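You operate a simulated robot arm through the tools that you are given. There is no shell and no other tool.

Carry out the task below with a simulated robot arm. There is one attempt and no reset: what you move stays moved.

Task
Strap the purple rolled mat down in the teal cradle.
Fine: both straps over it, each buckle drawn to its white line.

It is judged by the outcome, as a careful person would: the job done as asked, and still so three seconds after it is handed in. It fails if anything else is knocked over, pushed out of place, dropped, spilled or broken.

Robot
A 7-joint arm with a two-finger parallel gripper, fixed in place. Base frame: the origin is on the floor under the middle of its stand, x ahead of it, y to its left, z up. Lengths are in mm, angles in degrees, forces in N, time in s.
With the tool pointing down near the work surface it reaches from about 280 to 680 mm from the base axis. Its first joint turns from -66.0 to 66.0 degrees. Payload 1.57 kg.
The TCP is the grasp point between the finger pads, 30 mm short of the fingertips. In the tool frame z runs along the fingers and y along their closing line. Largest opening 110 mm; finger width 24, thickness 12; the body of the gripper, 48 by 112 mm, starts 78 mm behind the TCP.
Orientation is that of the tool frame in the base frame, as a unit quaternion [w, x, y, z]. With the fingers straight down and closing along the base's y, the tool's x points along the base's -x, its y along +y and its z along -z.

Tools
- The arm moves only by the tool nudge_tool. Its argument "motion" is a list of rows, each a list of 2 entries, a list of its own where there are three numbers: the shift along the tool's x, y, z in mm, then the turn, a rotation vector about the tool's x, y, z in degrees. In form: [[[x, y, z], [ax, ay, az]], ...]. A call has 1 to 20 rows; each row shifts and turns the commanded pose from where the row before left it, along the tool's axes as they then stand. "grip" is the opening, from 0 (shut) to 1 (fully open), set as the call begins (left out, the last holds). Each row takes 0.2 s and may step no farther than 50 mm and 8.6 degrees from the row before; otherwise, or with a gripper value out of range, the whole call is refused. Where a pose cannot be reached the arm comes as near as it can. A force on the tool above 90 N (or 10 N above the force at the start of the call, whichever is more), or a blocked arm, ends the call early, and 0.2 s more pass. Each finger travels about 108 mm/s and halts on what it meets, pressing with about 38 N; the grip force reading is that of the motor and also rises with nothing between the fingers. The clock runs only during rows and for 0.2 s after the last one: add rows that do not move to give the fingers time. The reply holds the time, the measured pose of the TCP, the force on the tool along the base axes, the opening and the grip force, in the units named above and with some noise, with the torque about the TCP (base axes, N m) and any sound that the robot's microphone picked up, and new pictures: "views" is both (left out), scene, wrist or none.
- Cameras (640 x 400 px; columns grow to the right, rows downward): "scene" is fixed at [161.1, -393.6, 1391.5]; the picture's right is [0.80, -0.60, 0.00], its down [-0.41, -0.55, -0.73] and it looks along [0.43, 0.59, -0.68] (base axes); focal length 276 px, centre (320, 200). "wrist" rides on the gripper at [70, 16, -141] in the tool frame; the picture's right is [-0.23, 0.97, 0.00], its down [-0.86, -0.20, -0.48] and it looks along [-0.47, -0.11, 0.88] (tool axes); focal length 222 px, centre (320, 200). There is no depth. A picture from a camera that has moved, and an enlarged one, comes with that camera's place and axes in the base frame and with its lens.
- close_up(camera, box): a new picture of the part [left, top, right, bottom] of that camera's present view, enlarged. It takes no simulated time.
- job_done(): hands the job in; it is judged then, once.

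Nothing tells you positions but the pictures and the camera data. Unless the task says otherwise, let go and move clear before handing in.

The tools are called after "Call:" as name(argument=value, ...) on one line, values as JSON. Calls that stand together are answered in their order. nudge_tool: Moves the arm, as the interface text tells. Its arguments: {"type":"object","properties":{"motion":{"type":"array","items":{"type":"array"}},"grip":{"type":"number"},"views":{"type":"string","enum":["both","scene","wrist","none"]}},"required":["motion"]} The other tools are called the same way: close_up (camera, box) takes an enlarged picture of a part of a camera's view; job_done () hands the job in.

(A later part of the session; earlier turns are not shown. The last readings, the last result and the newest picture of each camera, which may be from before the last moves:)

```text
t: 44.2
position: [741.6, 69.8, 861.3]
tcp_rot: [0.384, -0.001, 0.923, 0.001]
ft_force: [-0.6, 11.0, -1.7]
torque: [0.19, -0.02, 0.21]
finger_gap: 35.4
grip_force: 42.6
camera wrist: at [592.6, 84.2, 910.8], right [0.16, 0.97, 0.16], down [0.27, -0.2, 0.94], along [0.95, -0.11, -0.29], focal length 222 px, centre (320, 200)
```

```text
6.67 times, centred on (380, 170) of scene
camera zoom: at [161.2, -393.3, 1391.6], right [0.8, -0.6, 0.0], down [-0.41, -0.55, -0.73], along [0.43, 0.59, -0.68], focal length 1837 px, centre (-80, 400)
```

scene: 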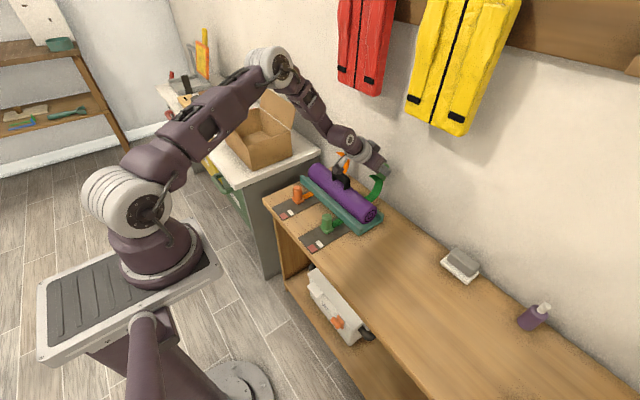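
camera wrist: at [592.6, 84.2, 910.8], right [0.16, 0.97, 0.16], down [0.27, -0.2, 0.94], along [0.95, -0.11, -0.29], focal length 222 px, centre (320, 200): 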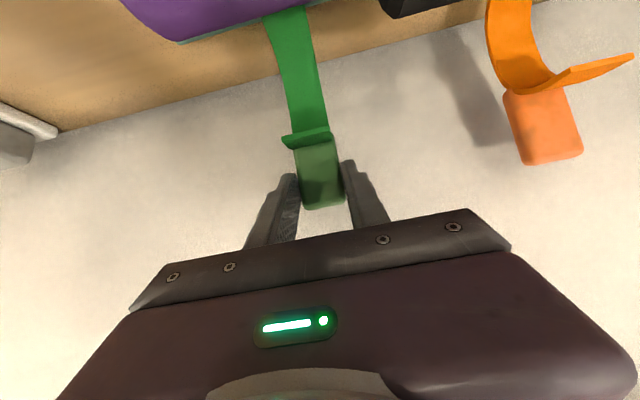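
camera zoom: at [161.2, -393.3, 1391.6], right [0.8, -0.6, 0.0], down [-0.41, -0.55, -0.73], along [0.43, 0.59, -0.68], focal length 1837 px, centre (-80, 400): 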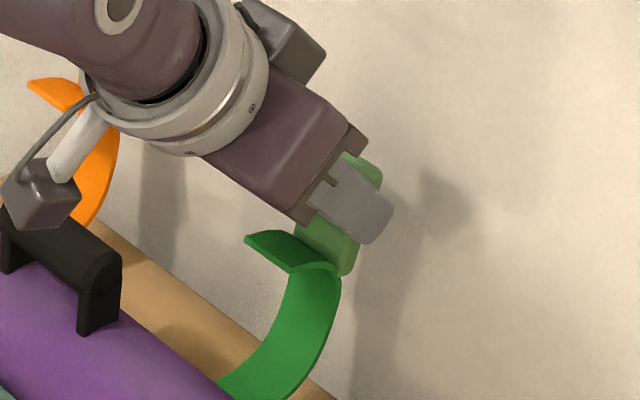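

The green tab is gripped (35 mm). I'll pull it along an arc about its hinge (~(692, 747)) in small steps, keeping the tool orientation, and check progress.

Call:
nudge_tool(motion=[[[0, 1.5, 0], [0, 0, 0]], [[2.5, 0, -10], [0, 0, 0]], [[3.4, 0, -9.7], [0, 0, 0]], [[4.2, 0, -9.4], [0, 0, 0]], [[5, 0, -9], [0, 0, 0]], [[0, 0, 0], [0, 0, 0]]])

Call:
close_up(camera="scene", box=[340, 130, 420, 220])

Call:
close_up(camera="wrist", box=[220, 80, 420, 230])

```text
t: 45.6
position: [702.9, 69.0, 875.7]
tcp_rot: [0.382, 0.0, 0.924, 0.0]
ft_force: [7.6, 6.0, -8.2]
torque: [0.06, -1.11, 0.08]
finger_gap: 35.4
grip_force: 42.5
camera wrist: at [553.9, 84.7, 926.3], right [0.16, 0.97, 0.16], down [0.27, -0.2, 0.94], along [0.95, -0.11, -0.29], focal length 222 px, centre (320, 200)
```

scene: 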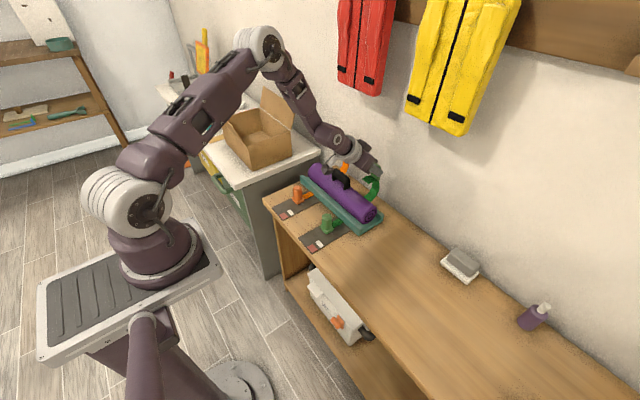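
wrist: 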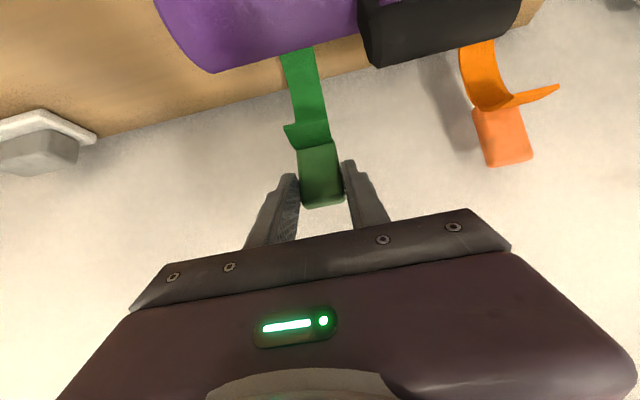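

```text
4.44 times, centred on (380, 175) of scene
camera zoom: at [161.4, -393.4, 1391.5], right [0.8, -0.6, 0.0], down [-0.41, -0.55, -0.73], along [0.43, 0.59, -0.68], focal length 1225 px, centre (53, 311)
```

zoom: 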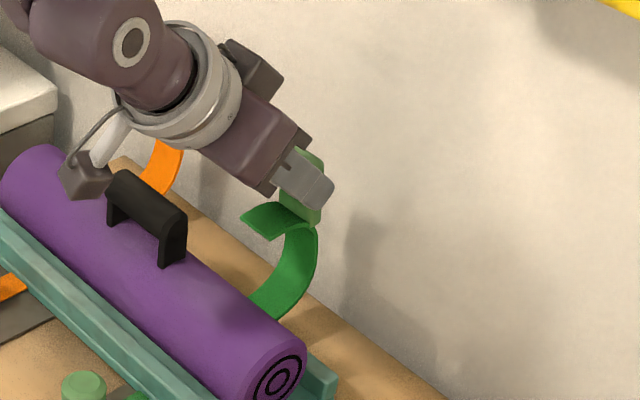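

```text
2.67 times, centred on (320, 155) of wrist
camera zoom: at [553.9, 84.7, 926.3], right [0.16, 0.97, 0.16], down [0.27, -0.2, 0.94], along [0.95, -0.11, -0.29], focal length 592 px, centre (320, 320)
```

zoom: 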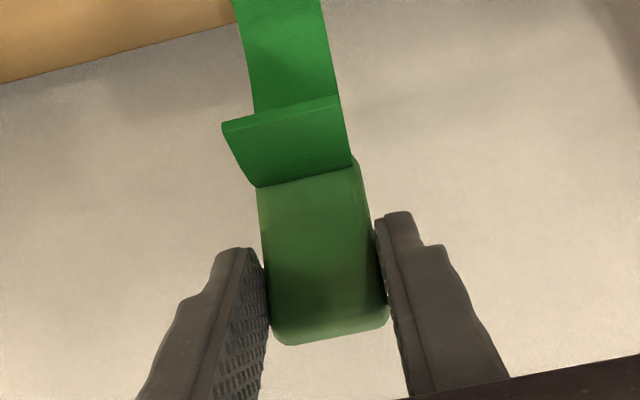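

The strap is following. I'll continue the arc another 40°.

Call:
nudge_tool(motion=[[[5.7, 0.8, -8.5], [0, 0, 0]], [[6.5, 0, -8], [0, 0, 0]], [[7.2, 0, -7.3], [0, 0, 0]], [[7.8, 0, -6.8], [0, 0, 0]], [[8.3, 0, -6], [0, 0, 0]], [[8.8, 0, -5.3], [0, 0, 0]], [[0, 0, 0], [0, 0, 0]]])

Call:
close_up(camera="scene", box=[340, 130, 420, 220])

Call:
close_up(camera="wrist", box=[220, 80, 420, 230])

```text
t: 47.2
position: [643.3, 70.4, 875.8]
tcp_rot: [0.383, 0.002, 0.924, -0.001]
ft_force: [13.0, -21.1, -9.9]
torque: [-0.15, -1.06, -0.32]
finger_gap: 35.5
grip_force: 42.0
camera wrist: at [494.1, 85.4, 926.1], right [0.16, 0.97, 0.16], down [0.27, -0.2, 0.94], along [0.95, -0.11, -0.29], focal length 222 px, centre (320, 200)
```

scene: 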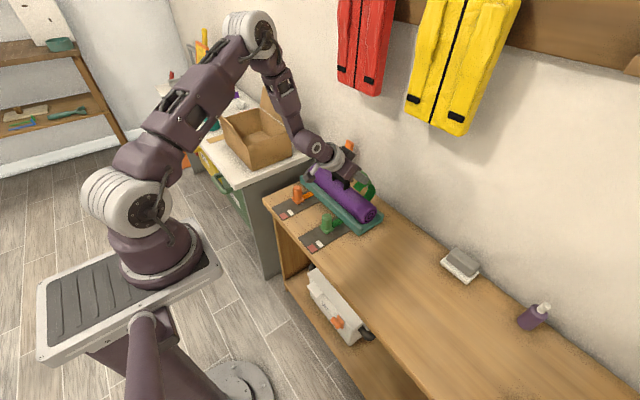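
wrist: 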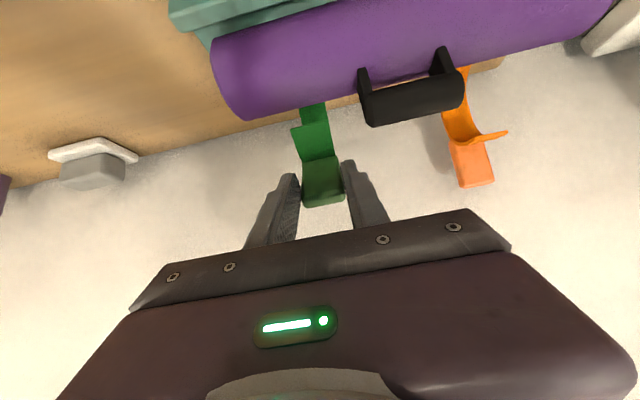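

```text
4.44 times, centred on (380, 175) of scene
camera zoom: at [161.5, -394.1, 1391.3], right [0.8, -0.6, 0.0], down [-0.41, -0.55, -0.73], along [0.43, 0.59, -0.68], focal length 1225 px, centre (53, 311)
```

zoom: 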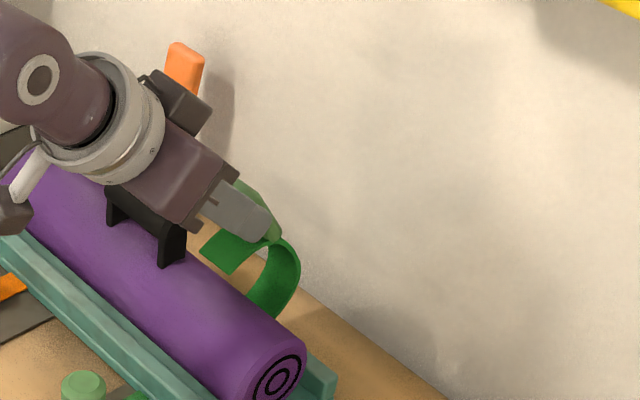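

```text
2.67 times, centred on (320, 155) of wrist
camera zoom: at [494.1, 85.4, 926.1], right [0.16, 0.97, 0.16], down [0.27, -0.2, 0.94], along [0.95, -0.11, -0.29], focal length 592 px, centre (320, 320)
```

zoom: 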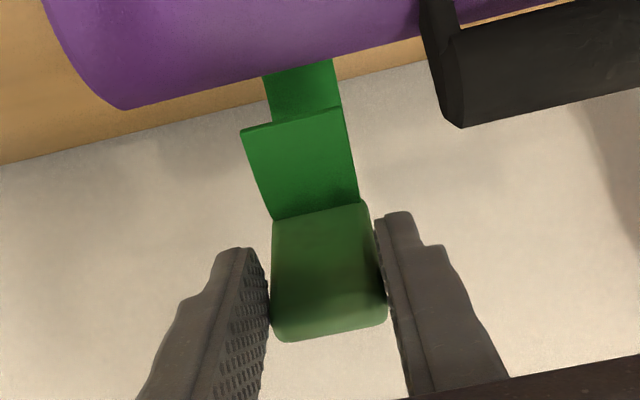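

Halfway over. I'll relieve the sideways force slightly and continue another 20°.

Call:
nudge_tool(motion=[[[0, -1.5, 0], [0, 0, 0]], [[9.2, 0, -4.4], [0, 0, 0]], [[9.7, 0, -3.7], [0, 0, 0]], [[9.9, 0, -2.8], [0, 0, 0]], [[10.2, 0, -2], [0, 0, 0]], [[0, 0, 0], [0, 0, 0]]])

Call:
close_up(camera="scene", box=[320, 140, 400, 230])

Call:
close_up(camera="wrist", box=[220, 80, 420, 230])

```text
t: 48.6
position: [607.0, 69.9, 858.2]
tcp_rot: [0.384, 0.0, 0.923, 0.001]
ft_force: [-16.9, -7.8, 41.3]
torque: [-0.1, -1.56, -0.22]
finger_gap: 35.6
grip_force: 42.0
camera wrist: at [457.7, 84.4, 907.2], right [0.16, 0.97, 0.16], down [0.26, -0.2, 0.94], along [0.95, -0.11, -0.29], focal length 222 px, centre (320, 200)
```

scene: 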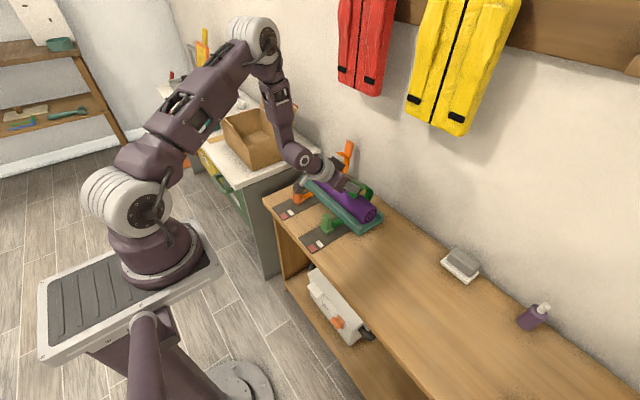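
wrist: 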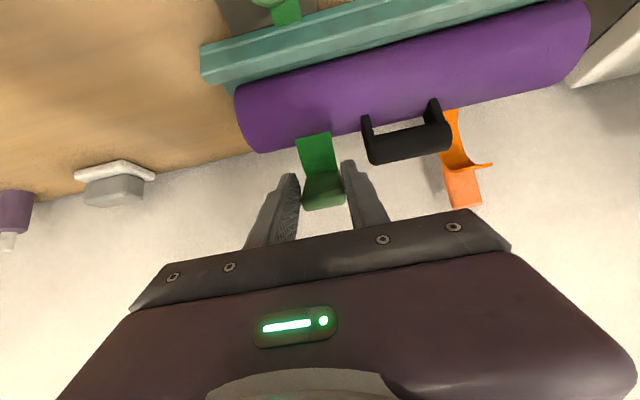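

```text
4.44 times, centred on (360, 185) of scene
camera zoom: at [159.9, -393.8, 1391.6], right [0.8, -0.6, 0.0], down [-0.41, -0.55, -0.73], along [0.43, 0.59, -0.68], focal length 1225 px, centre (142, 267)
```

zoom: 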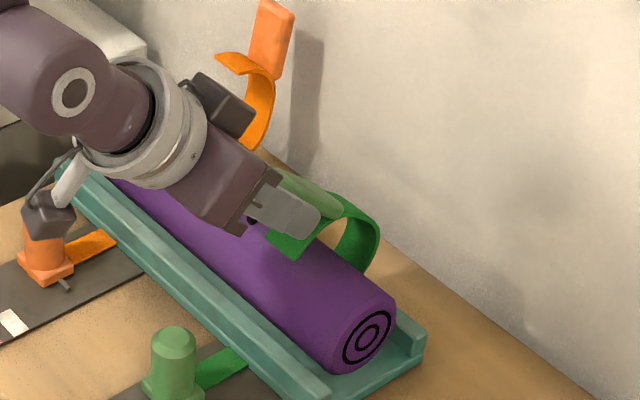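

```text
2.67 times, centred on (320, 155) of wrist
camera zoom: at [457.7, 84.4, 907.2], right [0.16, 0.97, 0.16], down [0.26, -0.2, 0.94], along [0.95, -0.11, -0.29], focal length 592 px, centre (320, 320)
```

zoom: 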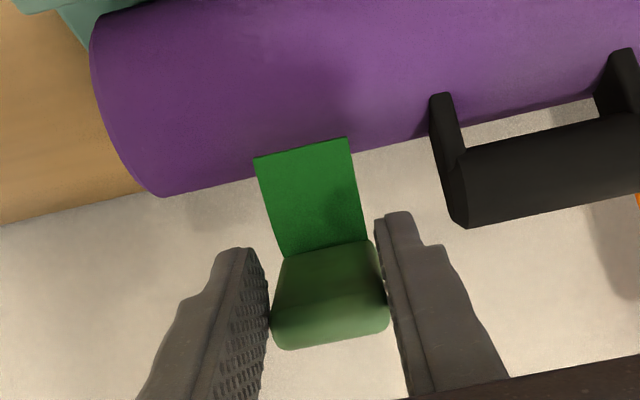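

The radial resistance suggests my arc is slightly inside the true one, and the strap is past its balance point. I'll ease outward, then release to see whether it falls shut onto the mat.

Call:
nudge_tool(motion=[[[-0.6, 0, -1.4], [0, 0, 0]], [[0, 0, 0], [0, 0, 0]]], views="none")

Call:
nudge_tool(motion=[[[0, 0, 0], [0, 0, 0]], [[0, 0, 0], [0, 0, 0]], [[0, 0, 0], [0, 0, 0]]], grip=0.48)

Call:
close_up(camera="scene", box=[320, 140, 400, 230])

Call:
close_up(camera="wrist", box=[220, 80, 420, 230])

```text
t: 49.2
position: [607.4, 70.5, 857.1]
tcp_rot: [0.381, -0.001, 0.924, 0.001]
ft_force: [2.7, -0.4, 10.6]
torque: [0.08, -1.19, -0.2]
finger_gap: 35.3
grip_force: 42.8
```

```text
t: 50.0
position: [605.9, 69.7, 858.5]
tcp_rot: [0.383, -0.001, 0.924, 0.001]
ft_force: [0.5, 0.9, -0.2]
torque: [0.0, -0.04, -0.01]
finger_gap: 52.8
grip_force: 0.2
camera wrist: at [458.2, 83.6, 908.1], right [0.16, 0.97, 0.16], down [0.27, -0.2, 0.94], along [0.95, -0.11, -0.29], focal length 222 px, centre (320, 200)
```

scene: 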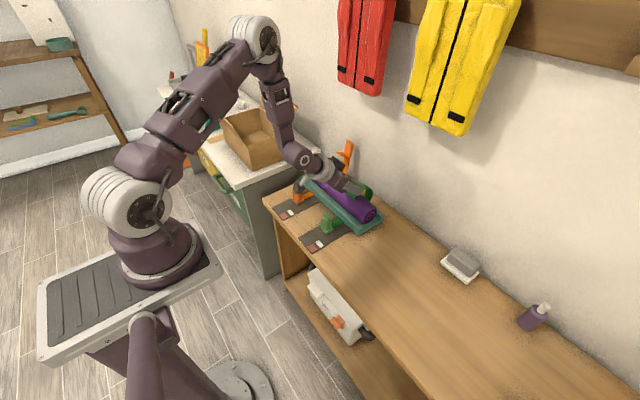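
wrist: 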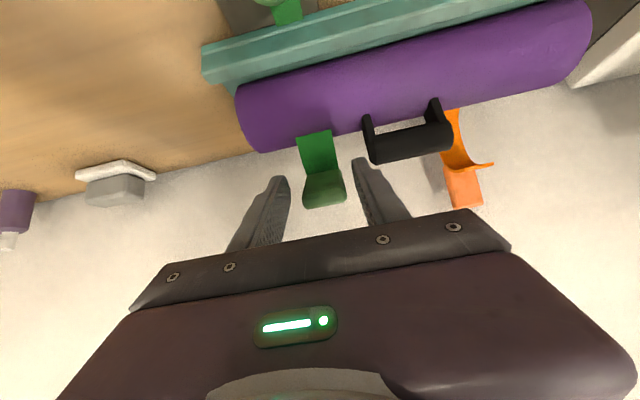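

```text
4.44 times, centred on (360, 185) of scene
camera zoom: at [161.1, -393.6, 1391.5], right [0.8, -0.6, 0.0], down [-0.41, -0.55, -0.73], along [0.43, 0.59, -0.68], focal length 1225 px, centre (142, 267)
```

zoom: 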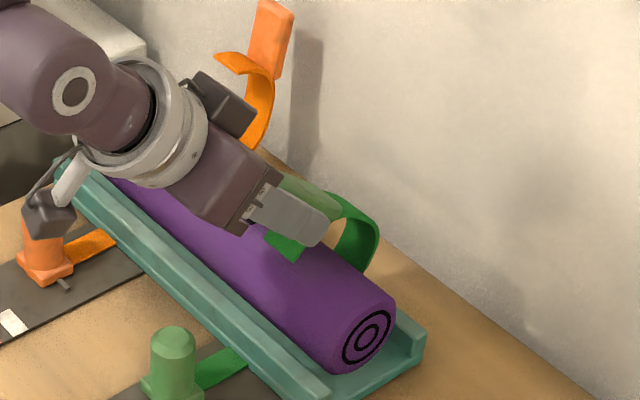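

```text
2.67 times, centred on (320, 155) of wrist
camera zoom: at [458.2, 83.6, 908.1], right [0.16, 0.97, 0.16], down [0.27, -0.2, 0.94], along [0.95, -0.11, -0.29], focal length 592 px, centre (320, 320)
```

zoom: 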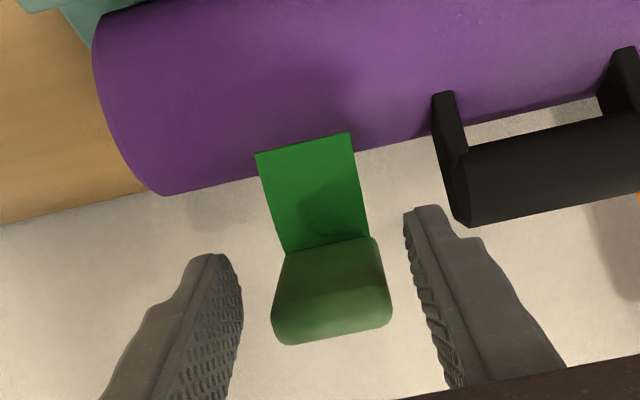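

The hinge has friction and holds its angle (~65° over). I'll lift the fingers off the tab's outer side, close them, and push the tab the rest of the way down.

Call:
nudge_tool(motion=[[[-12, 0, 0], [0, 0, 0]], [[-12, 0, 0], [0, 0, 0]], [[-12, 0, 0], [0, 0, 0]], [[0, 0, 0], [0, 0, 0]]], views="none")

Call:
nudge_tool(motion=[[[0, 0, 0], [0, 0, 0]], [[0, 0, 0], [0, 0, 0]], [[0, 0, 0], [0, 0, 0]]], grip=0)

Call:
close_up(camera="scene", box=[320, 140, 400, 230])

Call:
close_up(camera="wrist", box=[220, 60, 420, 210])

```text
t: 51.0
position: [631.1, 67.2, 882.3]
tcp_rot: [0.383, 0.0, 0.924, 0.0]
ft_force: [0.5, -0.4, 0.4]
torque: [-0.01, -0.03, -0.03]
finger_gap: 52.5
grip_force: 0.0
```

```text
t: 51.8
position: [630.9, 68.4, 882.8]
tcp_rot: [0.383, 0.0, 0.924, 0.0]
ft_force: [0.3, 0.3, -0.3]
torque: [0.02, 0.02, -0.02]
finger_gap: 0.0
grip_force: 21.3
camera wrist: at [481.7, 81.9, 932.0], right [0.16, 0.97, 0.16], down [0.27, -0.2, 0.94], along [0.95, -0.11, -0.29], focal length 222 px, centre (320, 200)
```

scene: 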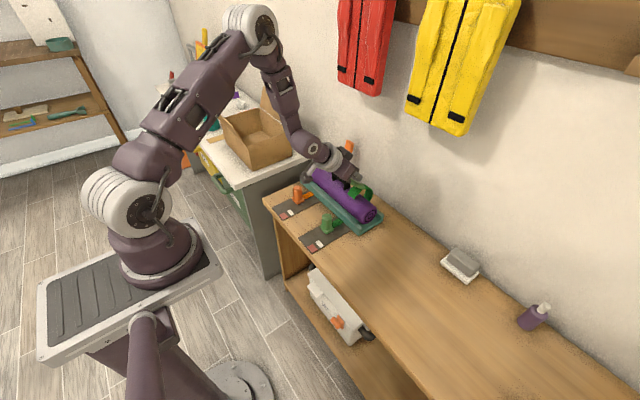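
wrist: 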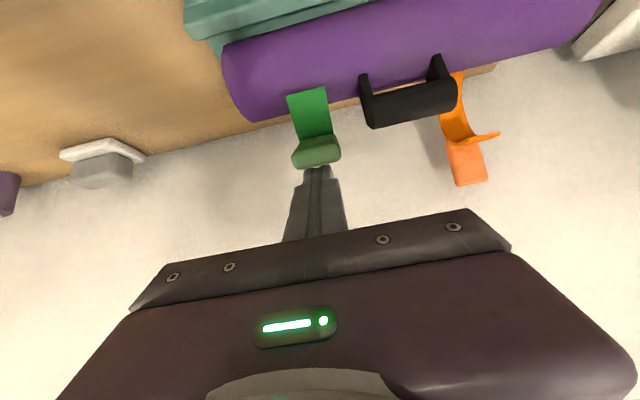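

```text
4.44 times, centred on (360, 185) of scene
camera zoom: at [161.1, -393.6, 1391.5], right [0.8, -0.6, 0.0], down [-0.41, -0.55, -0.73], along [0.43, 0.59, -0.68], focal length 1225 px, centre (142, 267)
```

zoom: 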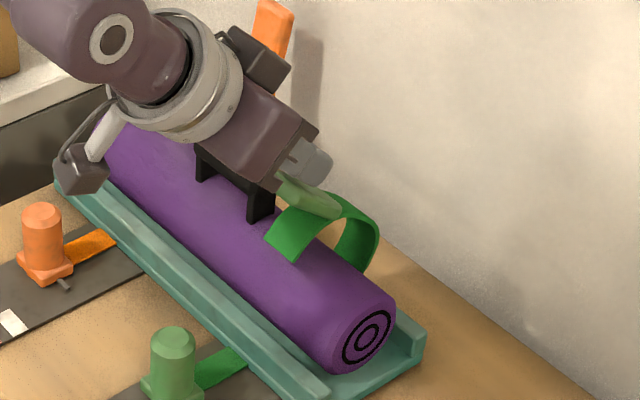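

```text
2.67 times, centred on (320, 135) of wrist
camera zoom: at [481.7, 81.9, 932.0], right [0.16, 0.97, 0.16], down [0.27, -0.2, 0.94], along [0.95, -0.11, -0.29], focal length 592 px, centre (320, 373)
```

zoom: 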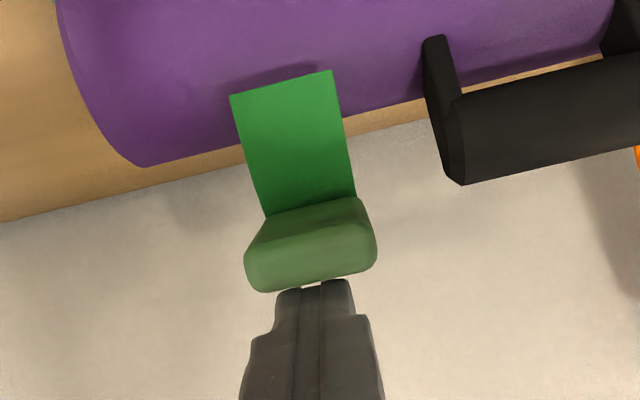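

Call:
nudge_tool(motion=[[[6, 0, 0], [0, 0, 0]], [[6, 0, 0], [0, 0, 0]], [[6, 0, 0], [0, 0, 0]], [[5, 0, 0], [0, 0, 0]], [[5, 0, 0], [0, 0, 0]], [[4, 0, 0], [0, 0, 0]], [[0, 0, 0], [0, 0, 0]]])

Call:
close_up(camera="scene", box=[320, 140, 400, 230])

Call:
close_up(camera="wrist", box=[220, 60, 420, 210])

```text
t: 53.4
position: [606.7, 69.9, 860.0]
tcp_rot: [0.383, 0.0, 0.924, 0.0]
ft_force: [0.3, 0.9, -0.5]
torque: [0.0, -0.02, -0.02]
finger_gap: 0.0
grip_force: 21.3
camera wrist: at [458.2, 84.0, 910.4], right [0.16, 0.97, 0.16], down [0.27, -0.2, 0.94], along [0.95, -0.11, -0.29], focal length 222 px, centre (320, 200)
```

scene: 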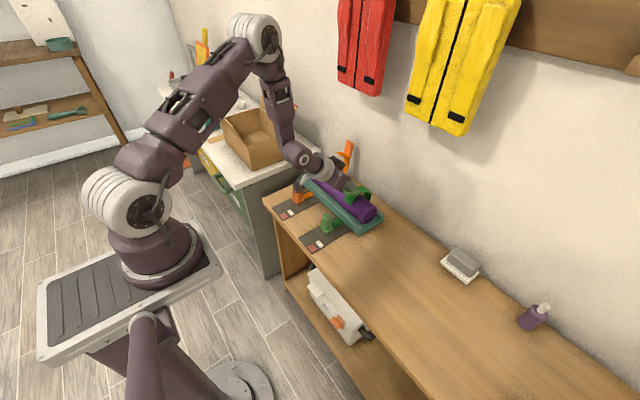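
wrist: 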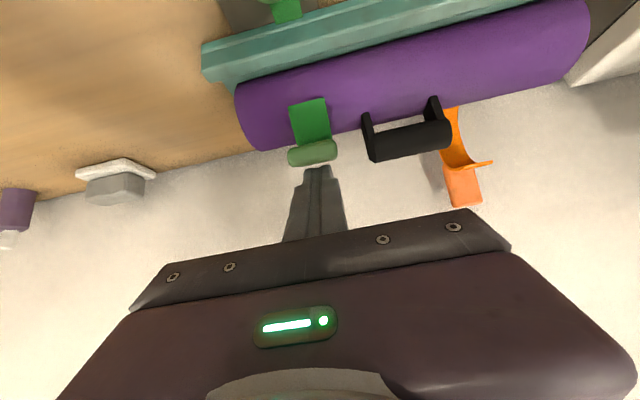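

```text
4.44 times, centred on (360, 185) of scene
camera zoom: at [161.1, -393.6, 1391.5], right [0.8, -0.6, 0.0], down [-0.41, -0.55, -0.73], along [0.43, 0.59, -0.68], focal length 1225 px, centre (142, 267)
```

zoom: 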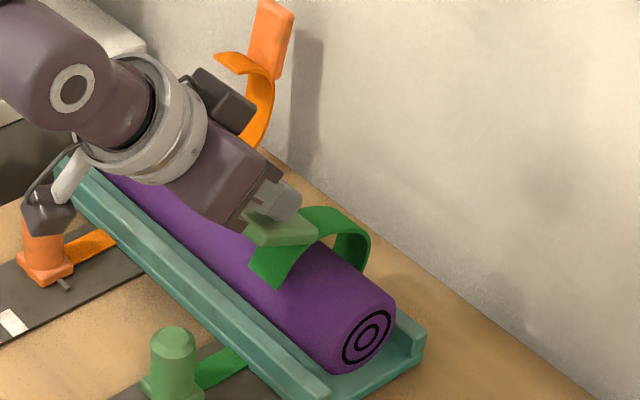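

```text
2.67 times, centred on (320, 135) of wrist
camera zoom: at [458.2, 84.0, 910.4], right [0.16, 0.97, 0.16], down [0.27, -0.2, 0.94], along [0.95, -0.11, -0.29], focal length 592 px, centre (320, 373)
```

zoom: 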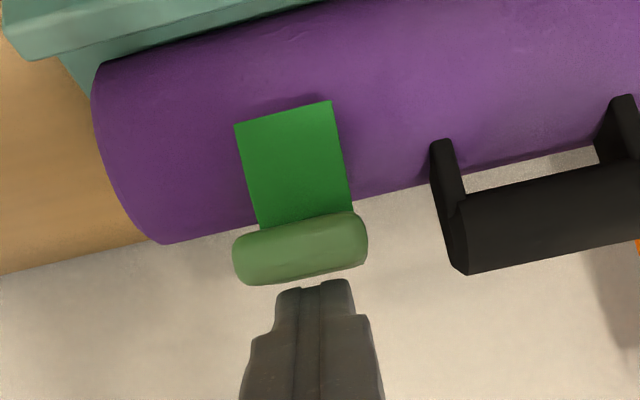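

The strap is moving freely under the push. I'll keep pressing it down in small steps and watch for contact.

Call:
nudge_tool(motion=[[[5, 0, 1], [0, 0, 0]], [[5, 0, 1], [0, 0, 0]], [[5, 0, 1], [0, 0, 0]], [[4, 0, 1], [0, 0, 0]], [[0, 0, 0], [0, 0, 0]]])

Call:
close_up(camera="scene", box=[320, 140, 400, 230])

Call:
close_up(camera="wrist", box=[220, 60, 420, 210])

```text
t: 54.6
position: [596.6, 68.7, 845.1]
tcp_rot: [0.383, 0.0, 0.924, -0.001]
ft_force: [1.0, -0.6, -0.2]
torque: [0.02, -0.03, -0.02]
finger_gap: 0.0
grip_force: 21.2
camera wrist: at [448.2, 84.1, 894.7], right [0.16, 0.97, 0.16], down [0.27, -0.2, 0.94], along [0.95, -0.11, -0.29], focal length 222 px, centre (320, 200)
```

scene: 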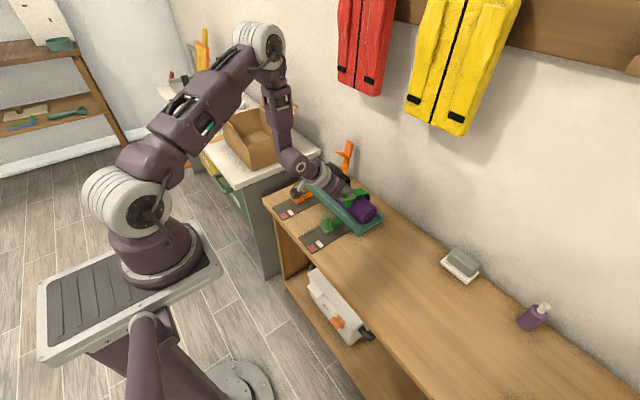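
wrist: 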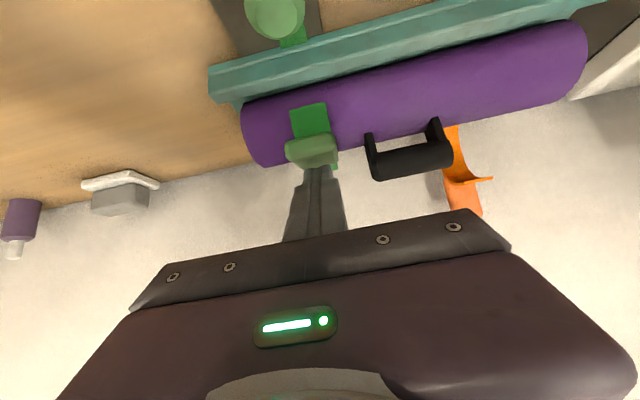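

```text
4.44 times, centred on (360, 185) of scene
camera zoom: at [161.1, -393.6, 1391.5], right [0.8, -0.6, 0.0], down [-0.41, -0.55, -0.73], along [0.43, 0.59, -0.68], focal length 1225 px, centre (142, 267)
```

zoom: 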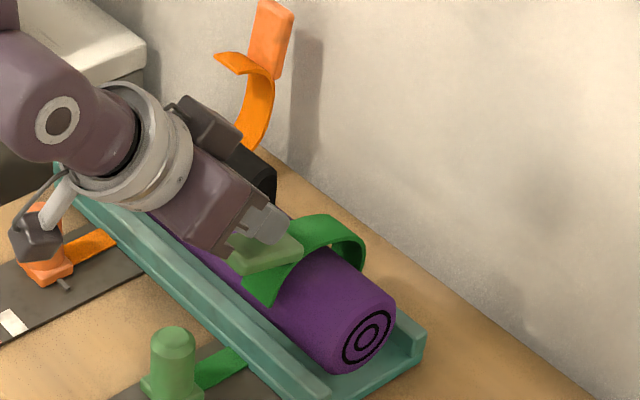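

```text
2.67 times, centred on (320, 135) of wrist
camera zoom: at [448.2, 84.1, 894.7], right [0.16, 0.97, 0.16], down [0.27, -0.2, 0.94], along [0.95, -0.11, -0.29], focal length 592 px, centre (320, 373)
```

zoom: 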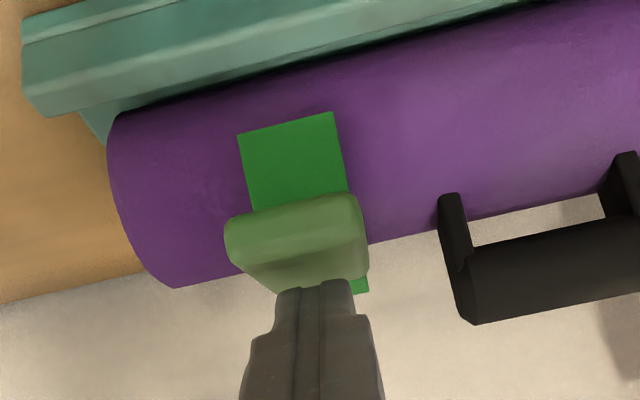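

Call:
nudge_tool(motion=[[[4, 0, 2], [0, 0, 0]], [[4, 0, 2], [0, 0, 0]], [[4, 0, 2], [0, 0, 0]], [[0, 0, 0], [0, 0, 0]]])

Call:
close_up(camera="scene", box=[320, 140, 400, 230])

Call:
close_up(camera="wrist", box=[220, 60, 420, 210])

```text
t: 55.6
position: [592.7, 70.1, 831.5]
tcp_rot: [0.383, -0.001, 0.924, 0.0]
ft_force: [-0.3, 0.2, 0.4]
torque: [0.01, -0.02, -0.02]
finger_gap: 0.0
grip_force: 21.2
camera wrist: at [443.6, 84.4, 881.4], right [0.16, 0.97, 0.16], down [0.27, -0.2, 0.94], along [0.95, -0.11, -0.29], focal length 222 px, centre (320, 200)
```

scene: 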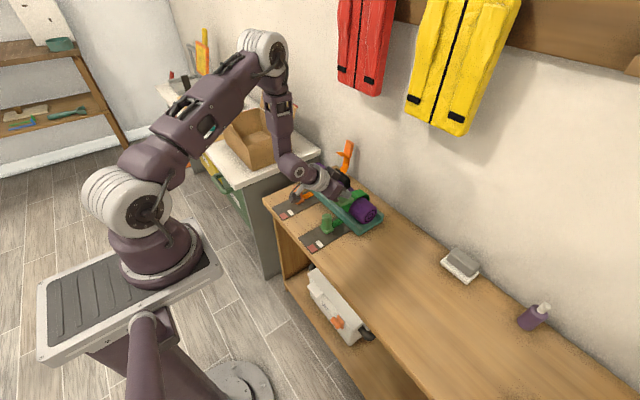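
wrist: 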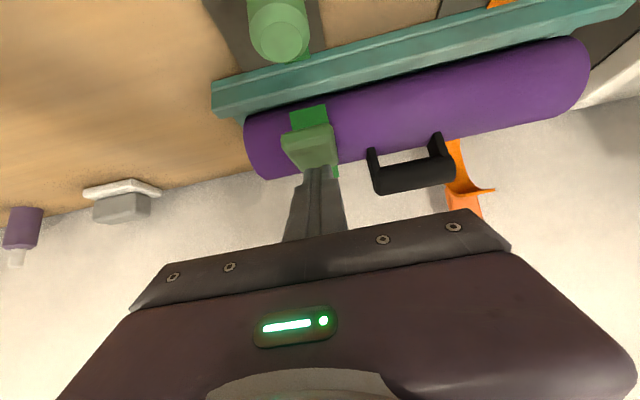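

```text
4.44 times, centred on (360, 185) of scene
camera zoom: at [161.1, -393.6, 1391.5], right [0.8, -0.6, 0.0], down [-0.41, -0.55, -0.73], along [0.43, 0.59, -0.68], focal length 1225 px, centre (142, 267)
```

zoom: 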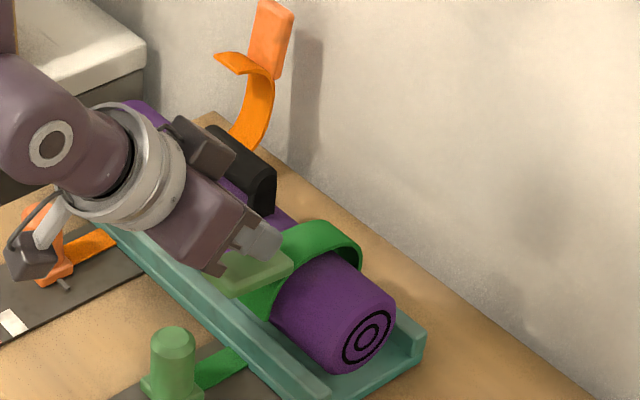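

```text
2.67 times, centred on (320, 135) of wrist
camera zoom: at [443.6, 84.4, 881.4], right [0.16, 0.97, 0.16], down [0.27, -0.2, 0.94], along [0.95, -0.11, -0.29], focal length 592 px, centre (320, 373)
```

zoom: 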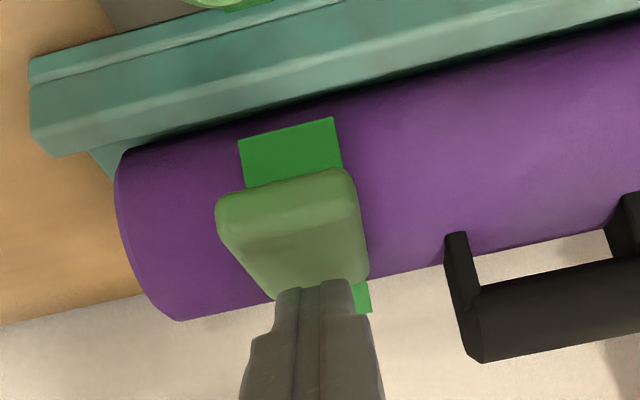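

Call:
nudge_tool(motion=[[[2.5, 0, 1.8], [0, 0, 0]], [[2.5, 0, 1.8], [0, 0, 0]], [[2.5, 0, 1.8], [0, 0, 0]], [[0, 0, 0], [0, 0, 0]]])

Call:
close_up(camera="scene", box=[320, 140, 400, 230])

Call:
close_up(camera="wrist", box=[220, 60, 420, 210])

```text
t: 56.6
position: [591.9, 70.2, 822.0]
tcp_rot: [0.383, -0.001, 0.924, 0.001]
ft_force: [0.2, -0.6, -0.1]
torque: [-0.01, -0.03, 0.01]
finger_gap: 0.0
grip_force: 21.6
camera wrist: at [443.3, 84.7, 872.3], right [0.16, 0.97, 0.16], down [0.27, -0.2, 0.94], along [0.95, -0.11, -0.29], focal length 222 px, centre (320, 200)
```

scene: 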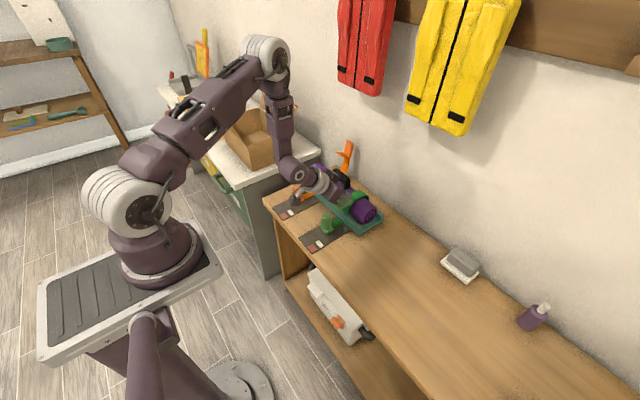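
wrist: 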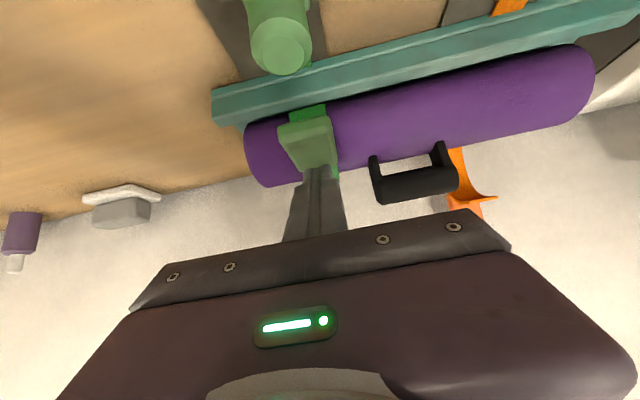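

```text
4.44 times, centred on (360, 185) of scene
camera zoom: at [161.1, -393.6, 1391.5], right [0.8, -0.6, 0.0], down [-0.41, -0.55, -0.73], along [0.43, 0.59, -0.68], focal length 1225 px, centre (142, 267)
```

zoom: 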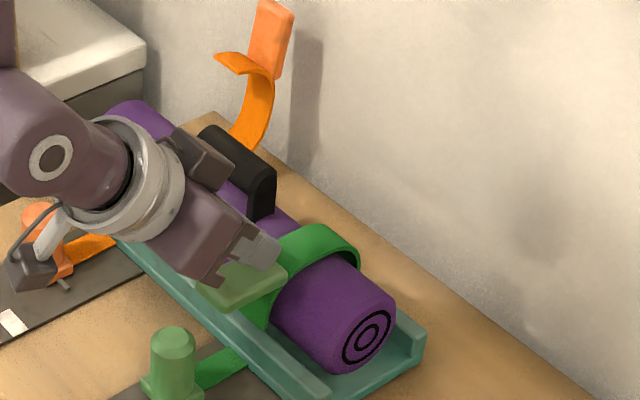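

```text
2.67 times, centred on (320, 135) of wrist
camera zoom: at [443.3, 84.7, 872.3], right [0.16, 0.97, 0.16], down [0.27, -0.2, 0.94], along [0.95, -0.11, -0.29], focal length 592 px, centre (320, 373)
```

zoom: 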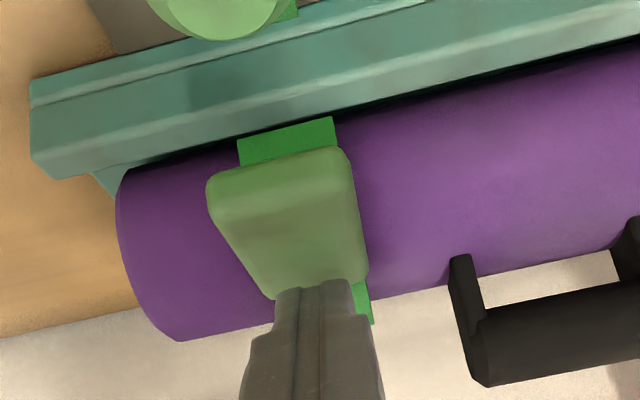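

Call:
nudge_tool(motion=[[[2.5, 0, 1.8], [0, 0, 0]], [[2.5, 0, 1.8], [0, 0, 0]], [[2.5, 0, 1.8], [0, 0, 0]], [[0, 0, 0], [0, 0, 0]]])

Call:
close_up(camera="scene", box=[320, 140, 400, 230])

Call:
close_up(camera="wrist", box=[220, 60, 420, 210])

```text
t: 57.6
position: [590.3, 70.3, 816.1]
tcp_rot: [0.385, 0.0, 0.923, 0.001]
ft_force: [-32.4, 1.6, 62.2]
torque: [0.03, 0.17, -0.12]
finger_gap: 0.0
grip_force: 21.2
camera wrist: at [441.1, 84.6, 865.3], right [0.16, 0.97, 0.16], down [0.26, -0.2, 0.94], along [0.95, -0.11, -0.29], focal length 222 px, centre (320, 200)
```

scene: 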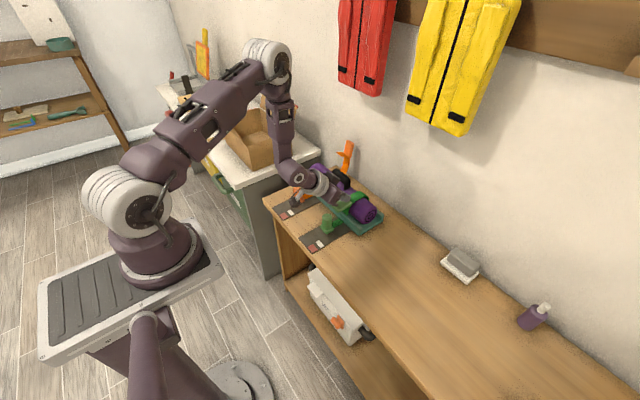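
wrist: 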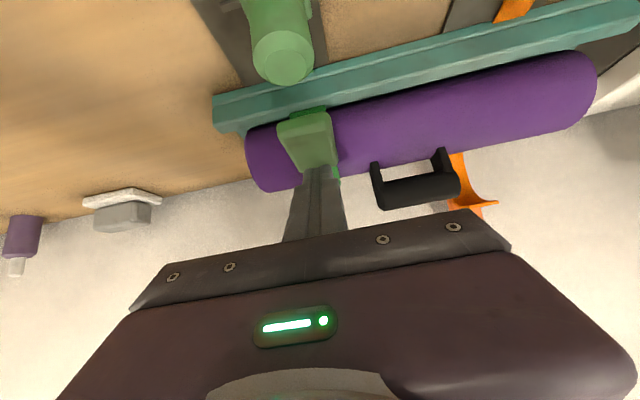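

```text
4.44 times, centred on (360, 185) of scene
camera zoom: at [159.2, -393.7, 1391.7], right [0.8, -0.6, 0.0], down [-0.41, -0.55, -0.73], along [0.43, 0.59, -0.68], focal length 1225 px, centre (142, 267)
```

zoom: 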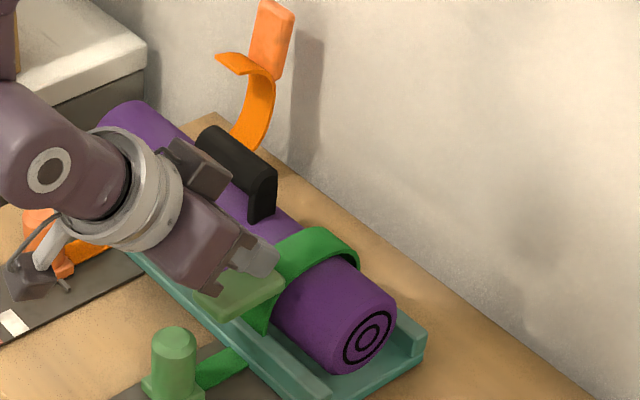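

```text
2.67 times, centred on (320, 135) of wrist
camera zoom: at [441.1, 84.6, 865.3], right [0.16, 0.97, 0.16], down [0.26, -0.2, 0.94], along [0.95, -0.11, -0.29], focal length 592 px, centre (320, 373)
```

zoom: 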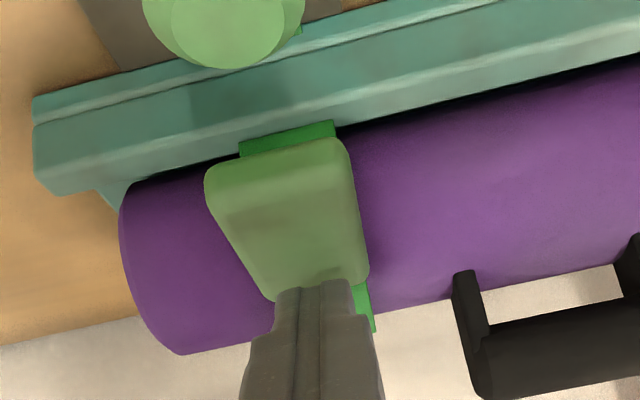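

The strap met a firm stop (62 N), so it is fully over the mat. I'll back off upward and check it stays down.

Call:
nudge_tool(motion=[[[-4, 0, -4], [0, 0, 0]], [[-15, 0, -15], [0, 0, 0]], [[-20, 0, -25], [0, 0, 0]], [[-20, 0, -25], [0, 0, 0]], [[-15, 0, -25], [0, 0, 0]], [[0, 0, 0], [0, 0, 0]]])

Call:
close_up(camera="scene", box=[320, 140, 400, 240])

Call:
close_up(camera="wrist", box=[200, 20, 460, 220])

```text
t: 59.0
position: [577.3, 69.6, 932.0]
tcp_rot: [0.383, 0.0, 0.924, 0.0]
ft_force: [0.3, -0.3, 0.0]
torque: [-0.01, 0.01, -0.01]
finger_gap: 0.0
grip_force: 21.2
camera wrist: at [428.7, 84.3, 981.9], right [0.16, 0.97, 0.16], down [0.27, -0.2, 0.94], along [0.95, -0.11, -0.29], focal length 222 px, centre (320, 200)
```

scene: 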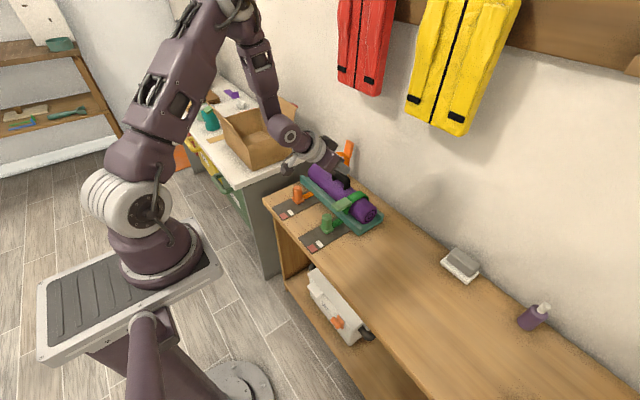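
wrist: 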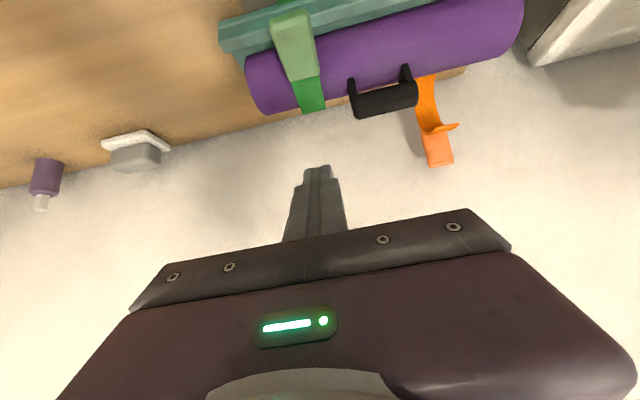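

```text
4.00 times, centred on (360, 190) of scene
camera zoom: at [161.1, -393.6, 1391.5], right [0.8, -0.6, 0.0], down [-0.41, -0.55, -0.73], along [0.43, 0.59, -0.68], focal length 1102 px, centre (160, 240)
```

zoom: 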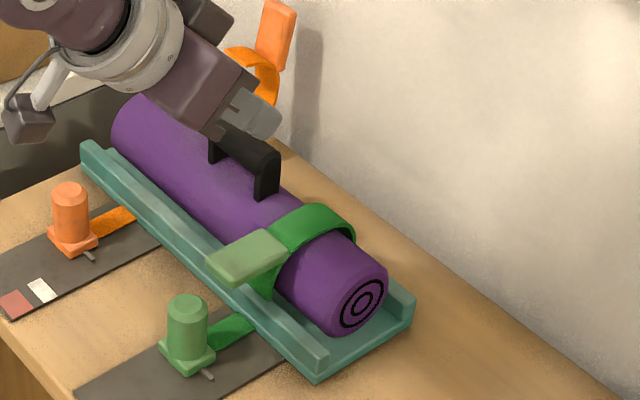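

```text
2.00 times, centred on (330, 120) of wrist
camera zoom: at [428.7, 84.3, 981.9], right [0.16, 0.97, 0.16], down [0.27, -0.2, 0.94], along [0.95, -0.11, -0.29], focal length 444 px, centre (300, 360)
```

zoom: 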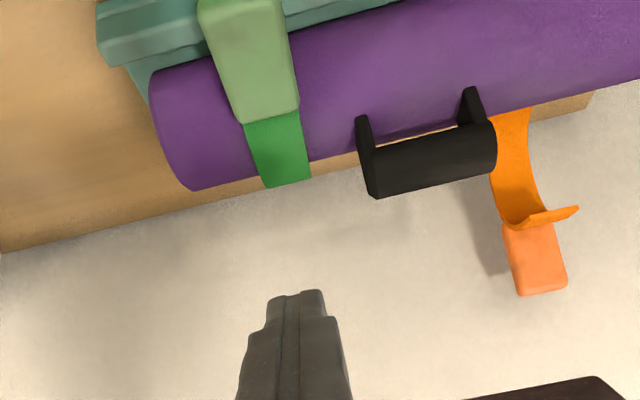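

The green strap is down and stays. Now the same for orange at y≈236: I'll move across above the handle and line up with its tab.

Call:
nudge_tool(motion=[[[0, 40, 0], [0, 0, 0]], [[0, 42, 0], [0, 0, 0]], [[0, 42, 0], [0, 0, 0]], [[0, 42, 0], [0, 0, 0]], [[-21, 0, 25], [0, 0, 0]], [[-21, 0, 30], [0, 0, 0]], [[-22, 0, 33], [0, 0, 0]], [[0, 0, 0], [0, 0, 0]], [[0, 0, 0], [0, 0, 0]]], grip=0.6)

Call:
close_up(camera="wrist", box=[220, 60, 420, 210])

Call:
close_up(camera="scene", box=[300, 110, 400, 210])

```text
t: 61.0
position: [683.9, 236.4, 915.0]
tcp_rot: [0.383, -0.001, 0.924, 0.001]
ft_force: [0.9, 0.2, 0.3]
torque: [0.01, -0.01, 0.0]
finger_gap: 65.9
grip_force: 0.1
camera wrist: at [534.9, 249.6, 965.5], right [0.16, 0.97, 0.16], down [0.27, -0.2, 0.94], along [0.95, -0.11, -0.29], focal length 222 px, centre (320, 200)
```

scene: 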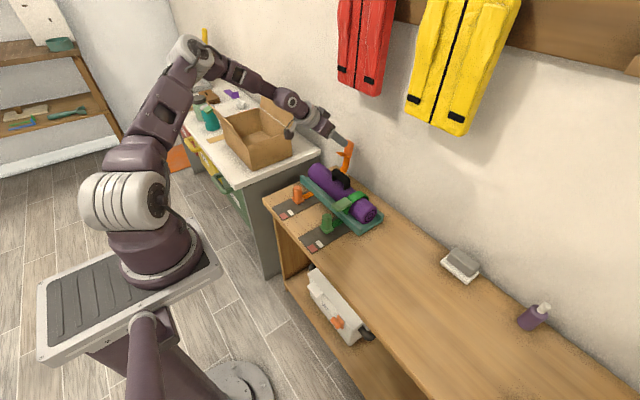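
wrist: 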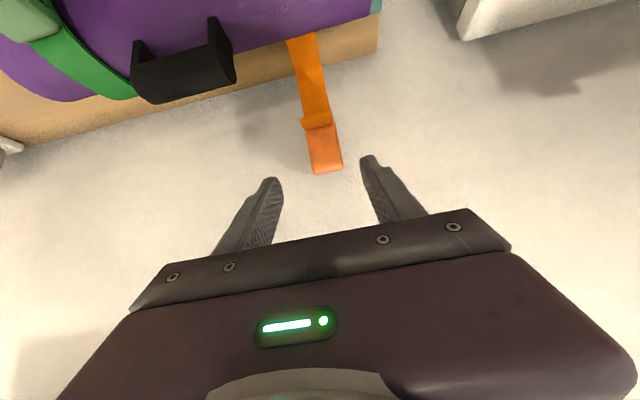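

```text
2.67 times, centred on (320, 135) of wrist
camera zoom: at [534.9, 249.6, 965.5], right [0.16, 0.97, 0.16], down [0.27, -0.2, 0.94], along [0.95, -0.11, -0.29], focal length 592 px, centre (320, 373)
```

zoom: 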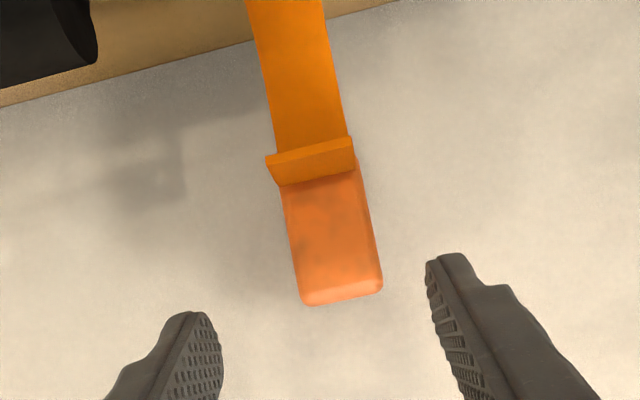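

```text
4.00 times, centred on (350, 160) of scene
camera zoom: at [161.1, -393.6, 1391.5], right [0.8, -0.6, 0.0], down [-0.41, -0.55, -0.73], along [0.43, 0.59, -0.68], focal length 1102 px, centre (200, 360)
```

zoom: 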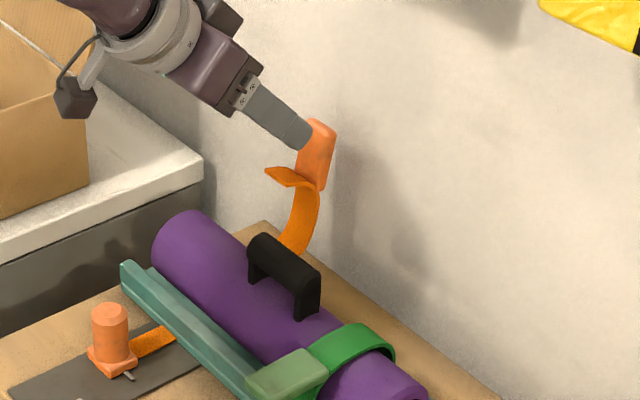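

Call:
nudge_tool(motion=[[[-2, 2.8, 20], [0, 0, 0]], [[-1, 0, 20], [0, 0, 0]], [[0, 0, 20], [0, 0, 0]], [[0, 0, 0], [0, 0, 0]]])

Call:
close_up(camera="wrist", box=[220, 80, 420, 230])

Call:
close_up(camera="scene", box=[300, 110, 400, 210])

```text
t: 62.0
position: [728.6, 236.4, 874.2]
tcp_rot: [0.382, -0.001, 0.924, 0.001]
ft_force: [1.1, 0.9, 0.4]
torque: [-0.01, -0.02, 0.0]
finger_gap: 66.2
grip_force: 0.1
camera wrist: at [579.7, 250.3, 924.0], right [0.16, 0.97, 0.16], down [0.27, -0.2, 0.94], along [0.95, -0.11, -0.29], focal length 222 px, centre (320, 200)
```

scene: 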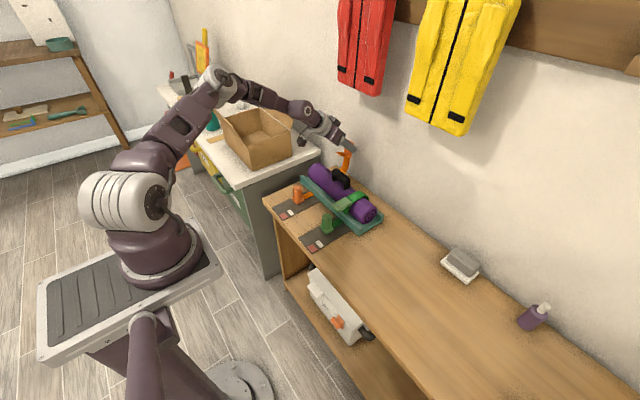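
wrist: 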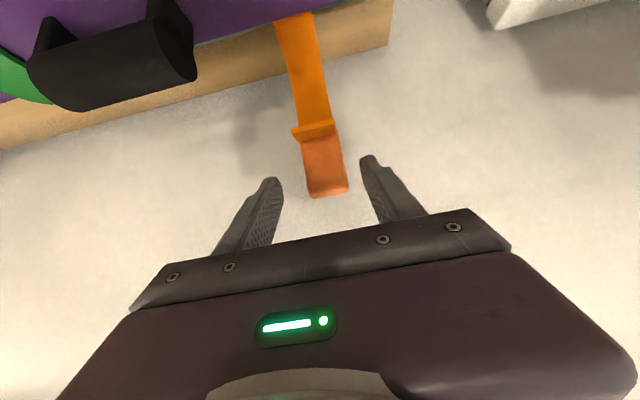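

```text
2.67 times, centred on (320, 155) of wrist
camera zoom: at [579.7, 250.3, 924.0], right [0.16, 0.97, 0.16], down [0.27, -0.2, 0.94], along [0.95, -0.11, -0.29], focal length 592 px, centre (320, 320)
```

zoom: 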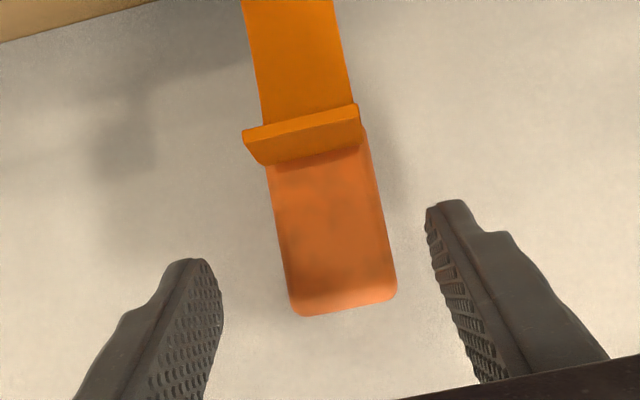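

```text
4.00 times, centred on (350, 160) of scene
camera zoom: at [161.1, -393.6, 1391.5], right [0.8, -0.6, 0.0], down [-0.41, -0.55, -0.73], along [0.43, 0.59, -0.68], focal length 1102 px, centre (200, 360)
```

zoom: 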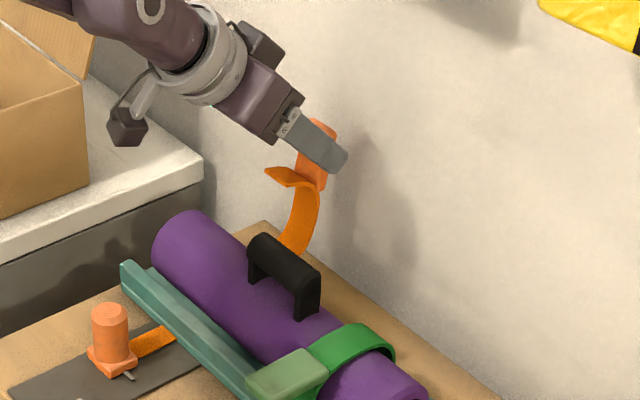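

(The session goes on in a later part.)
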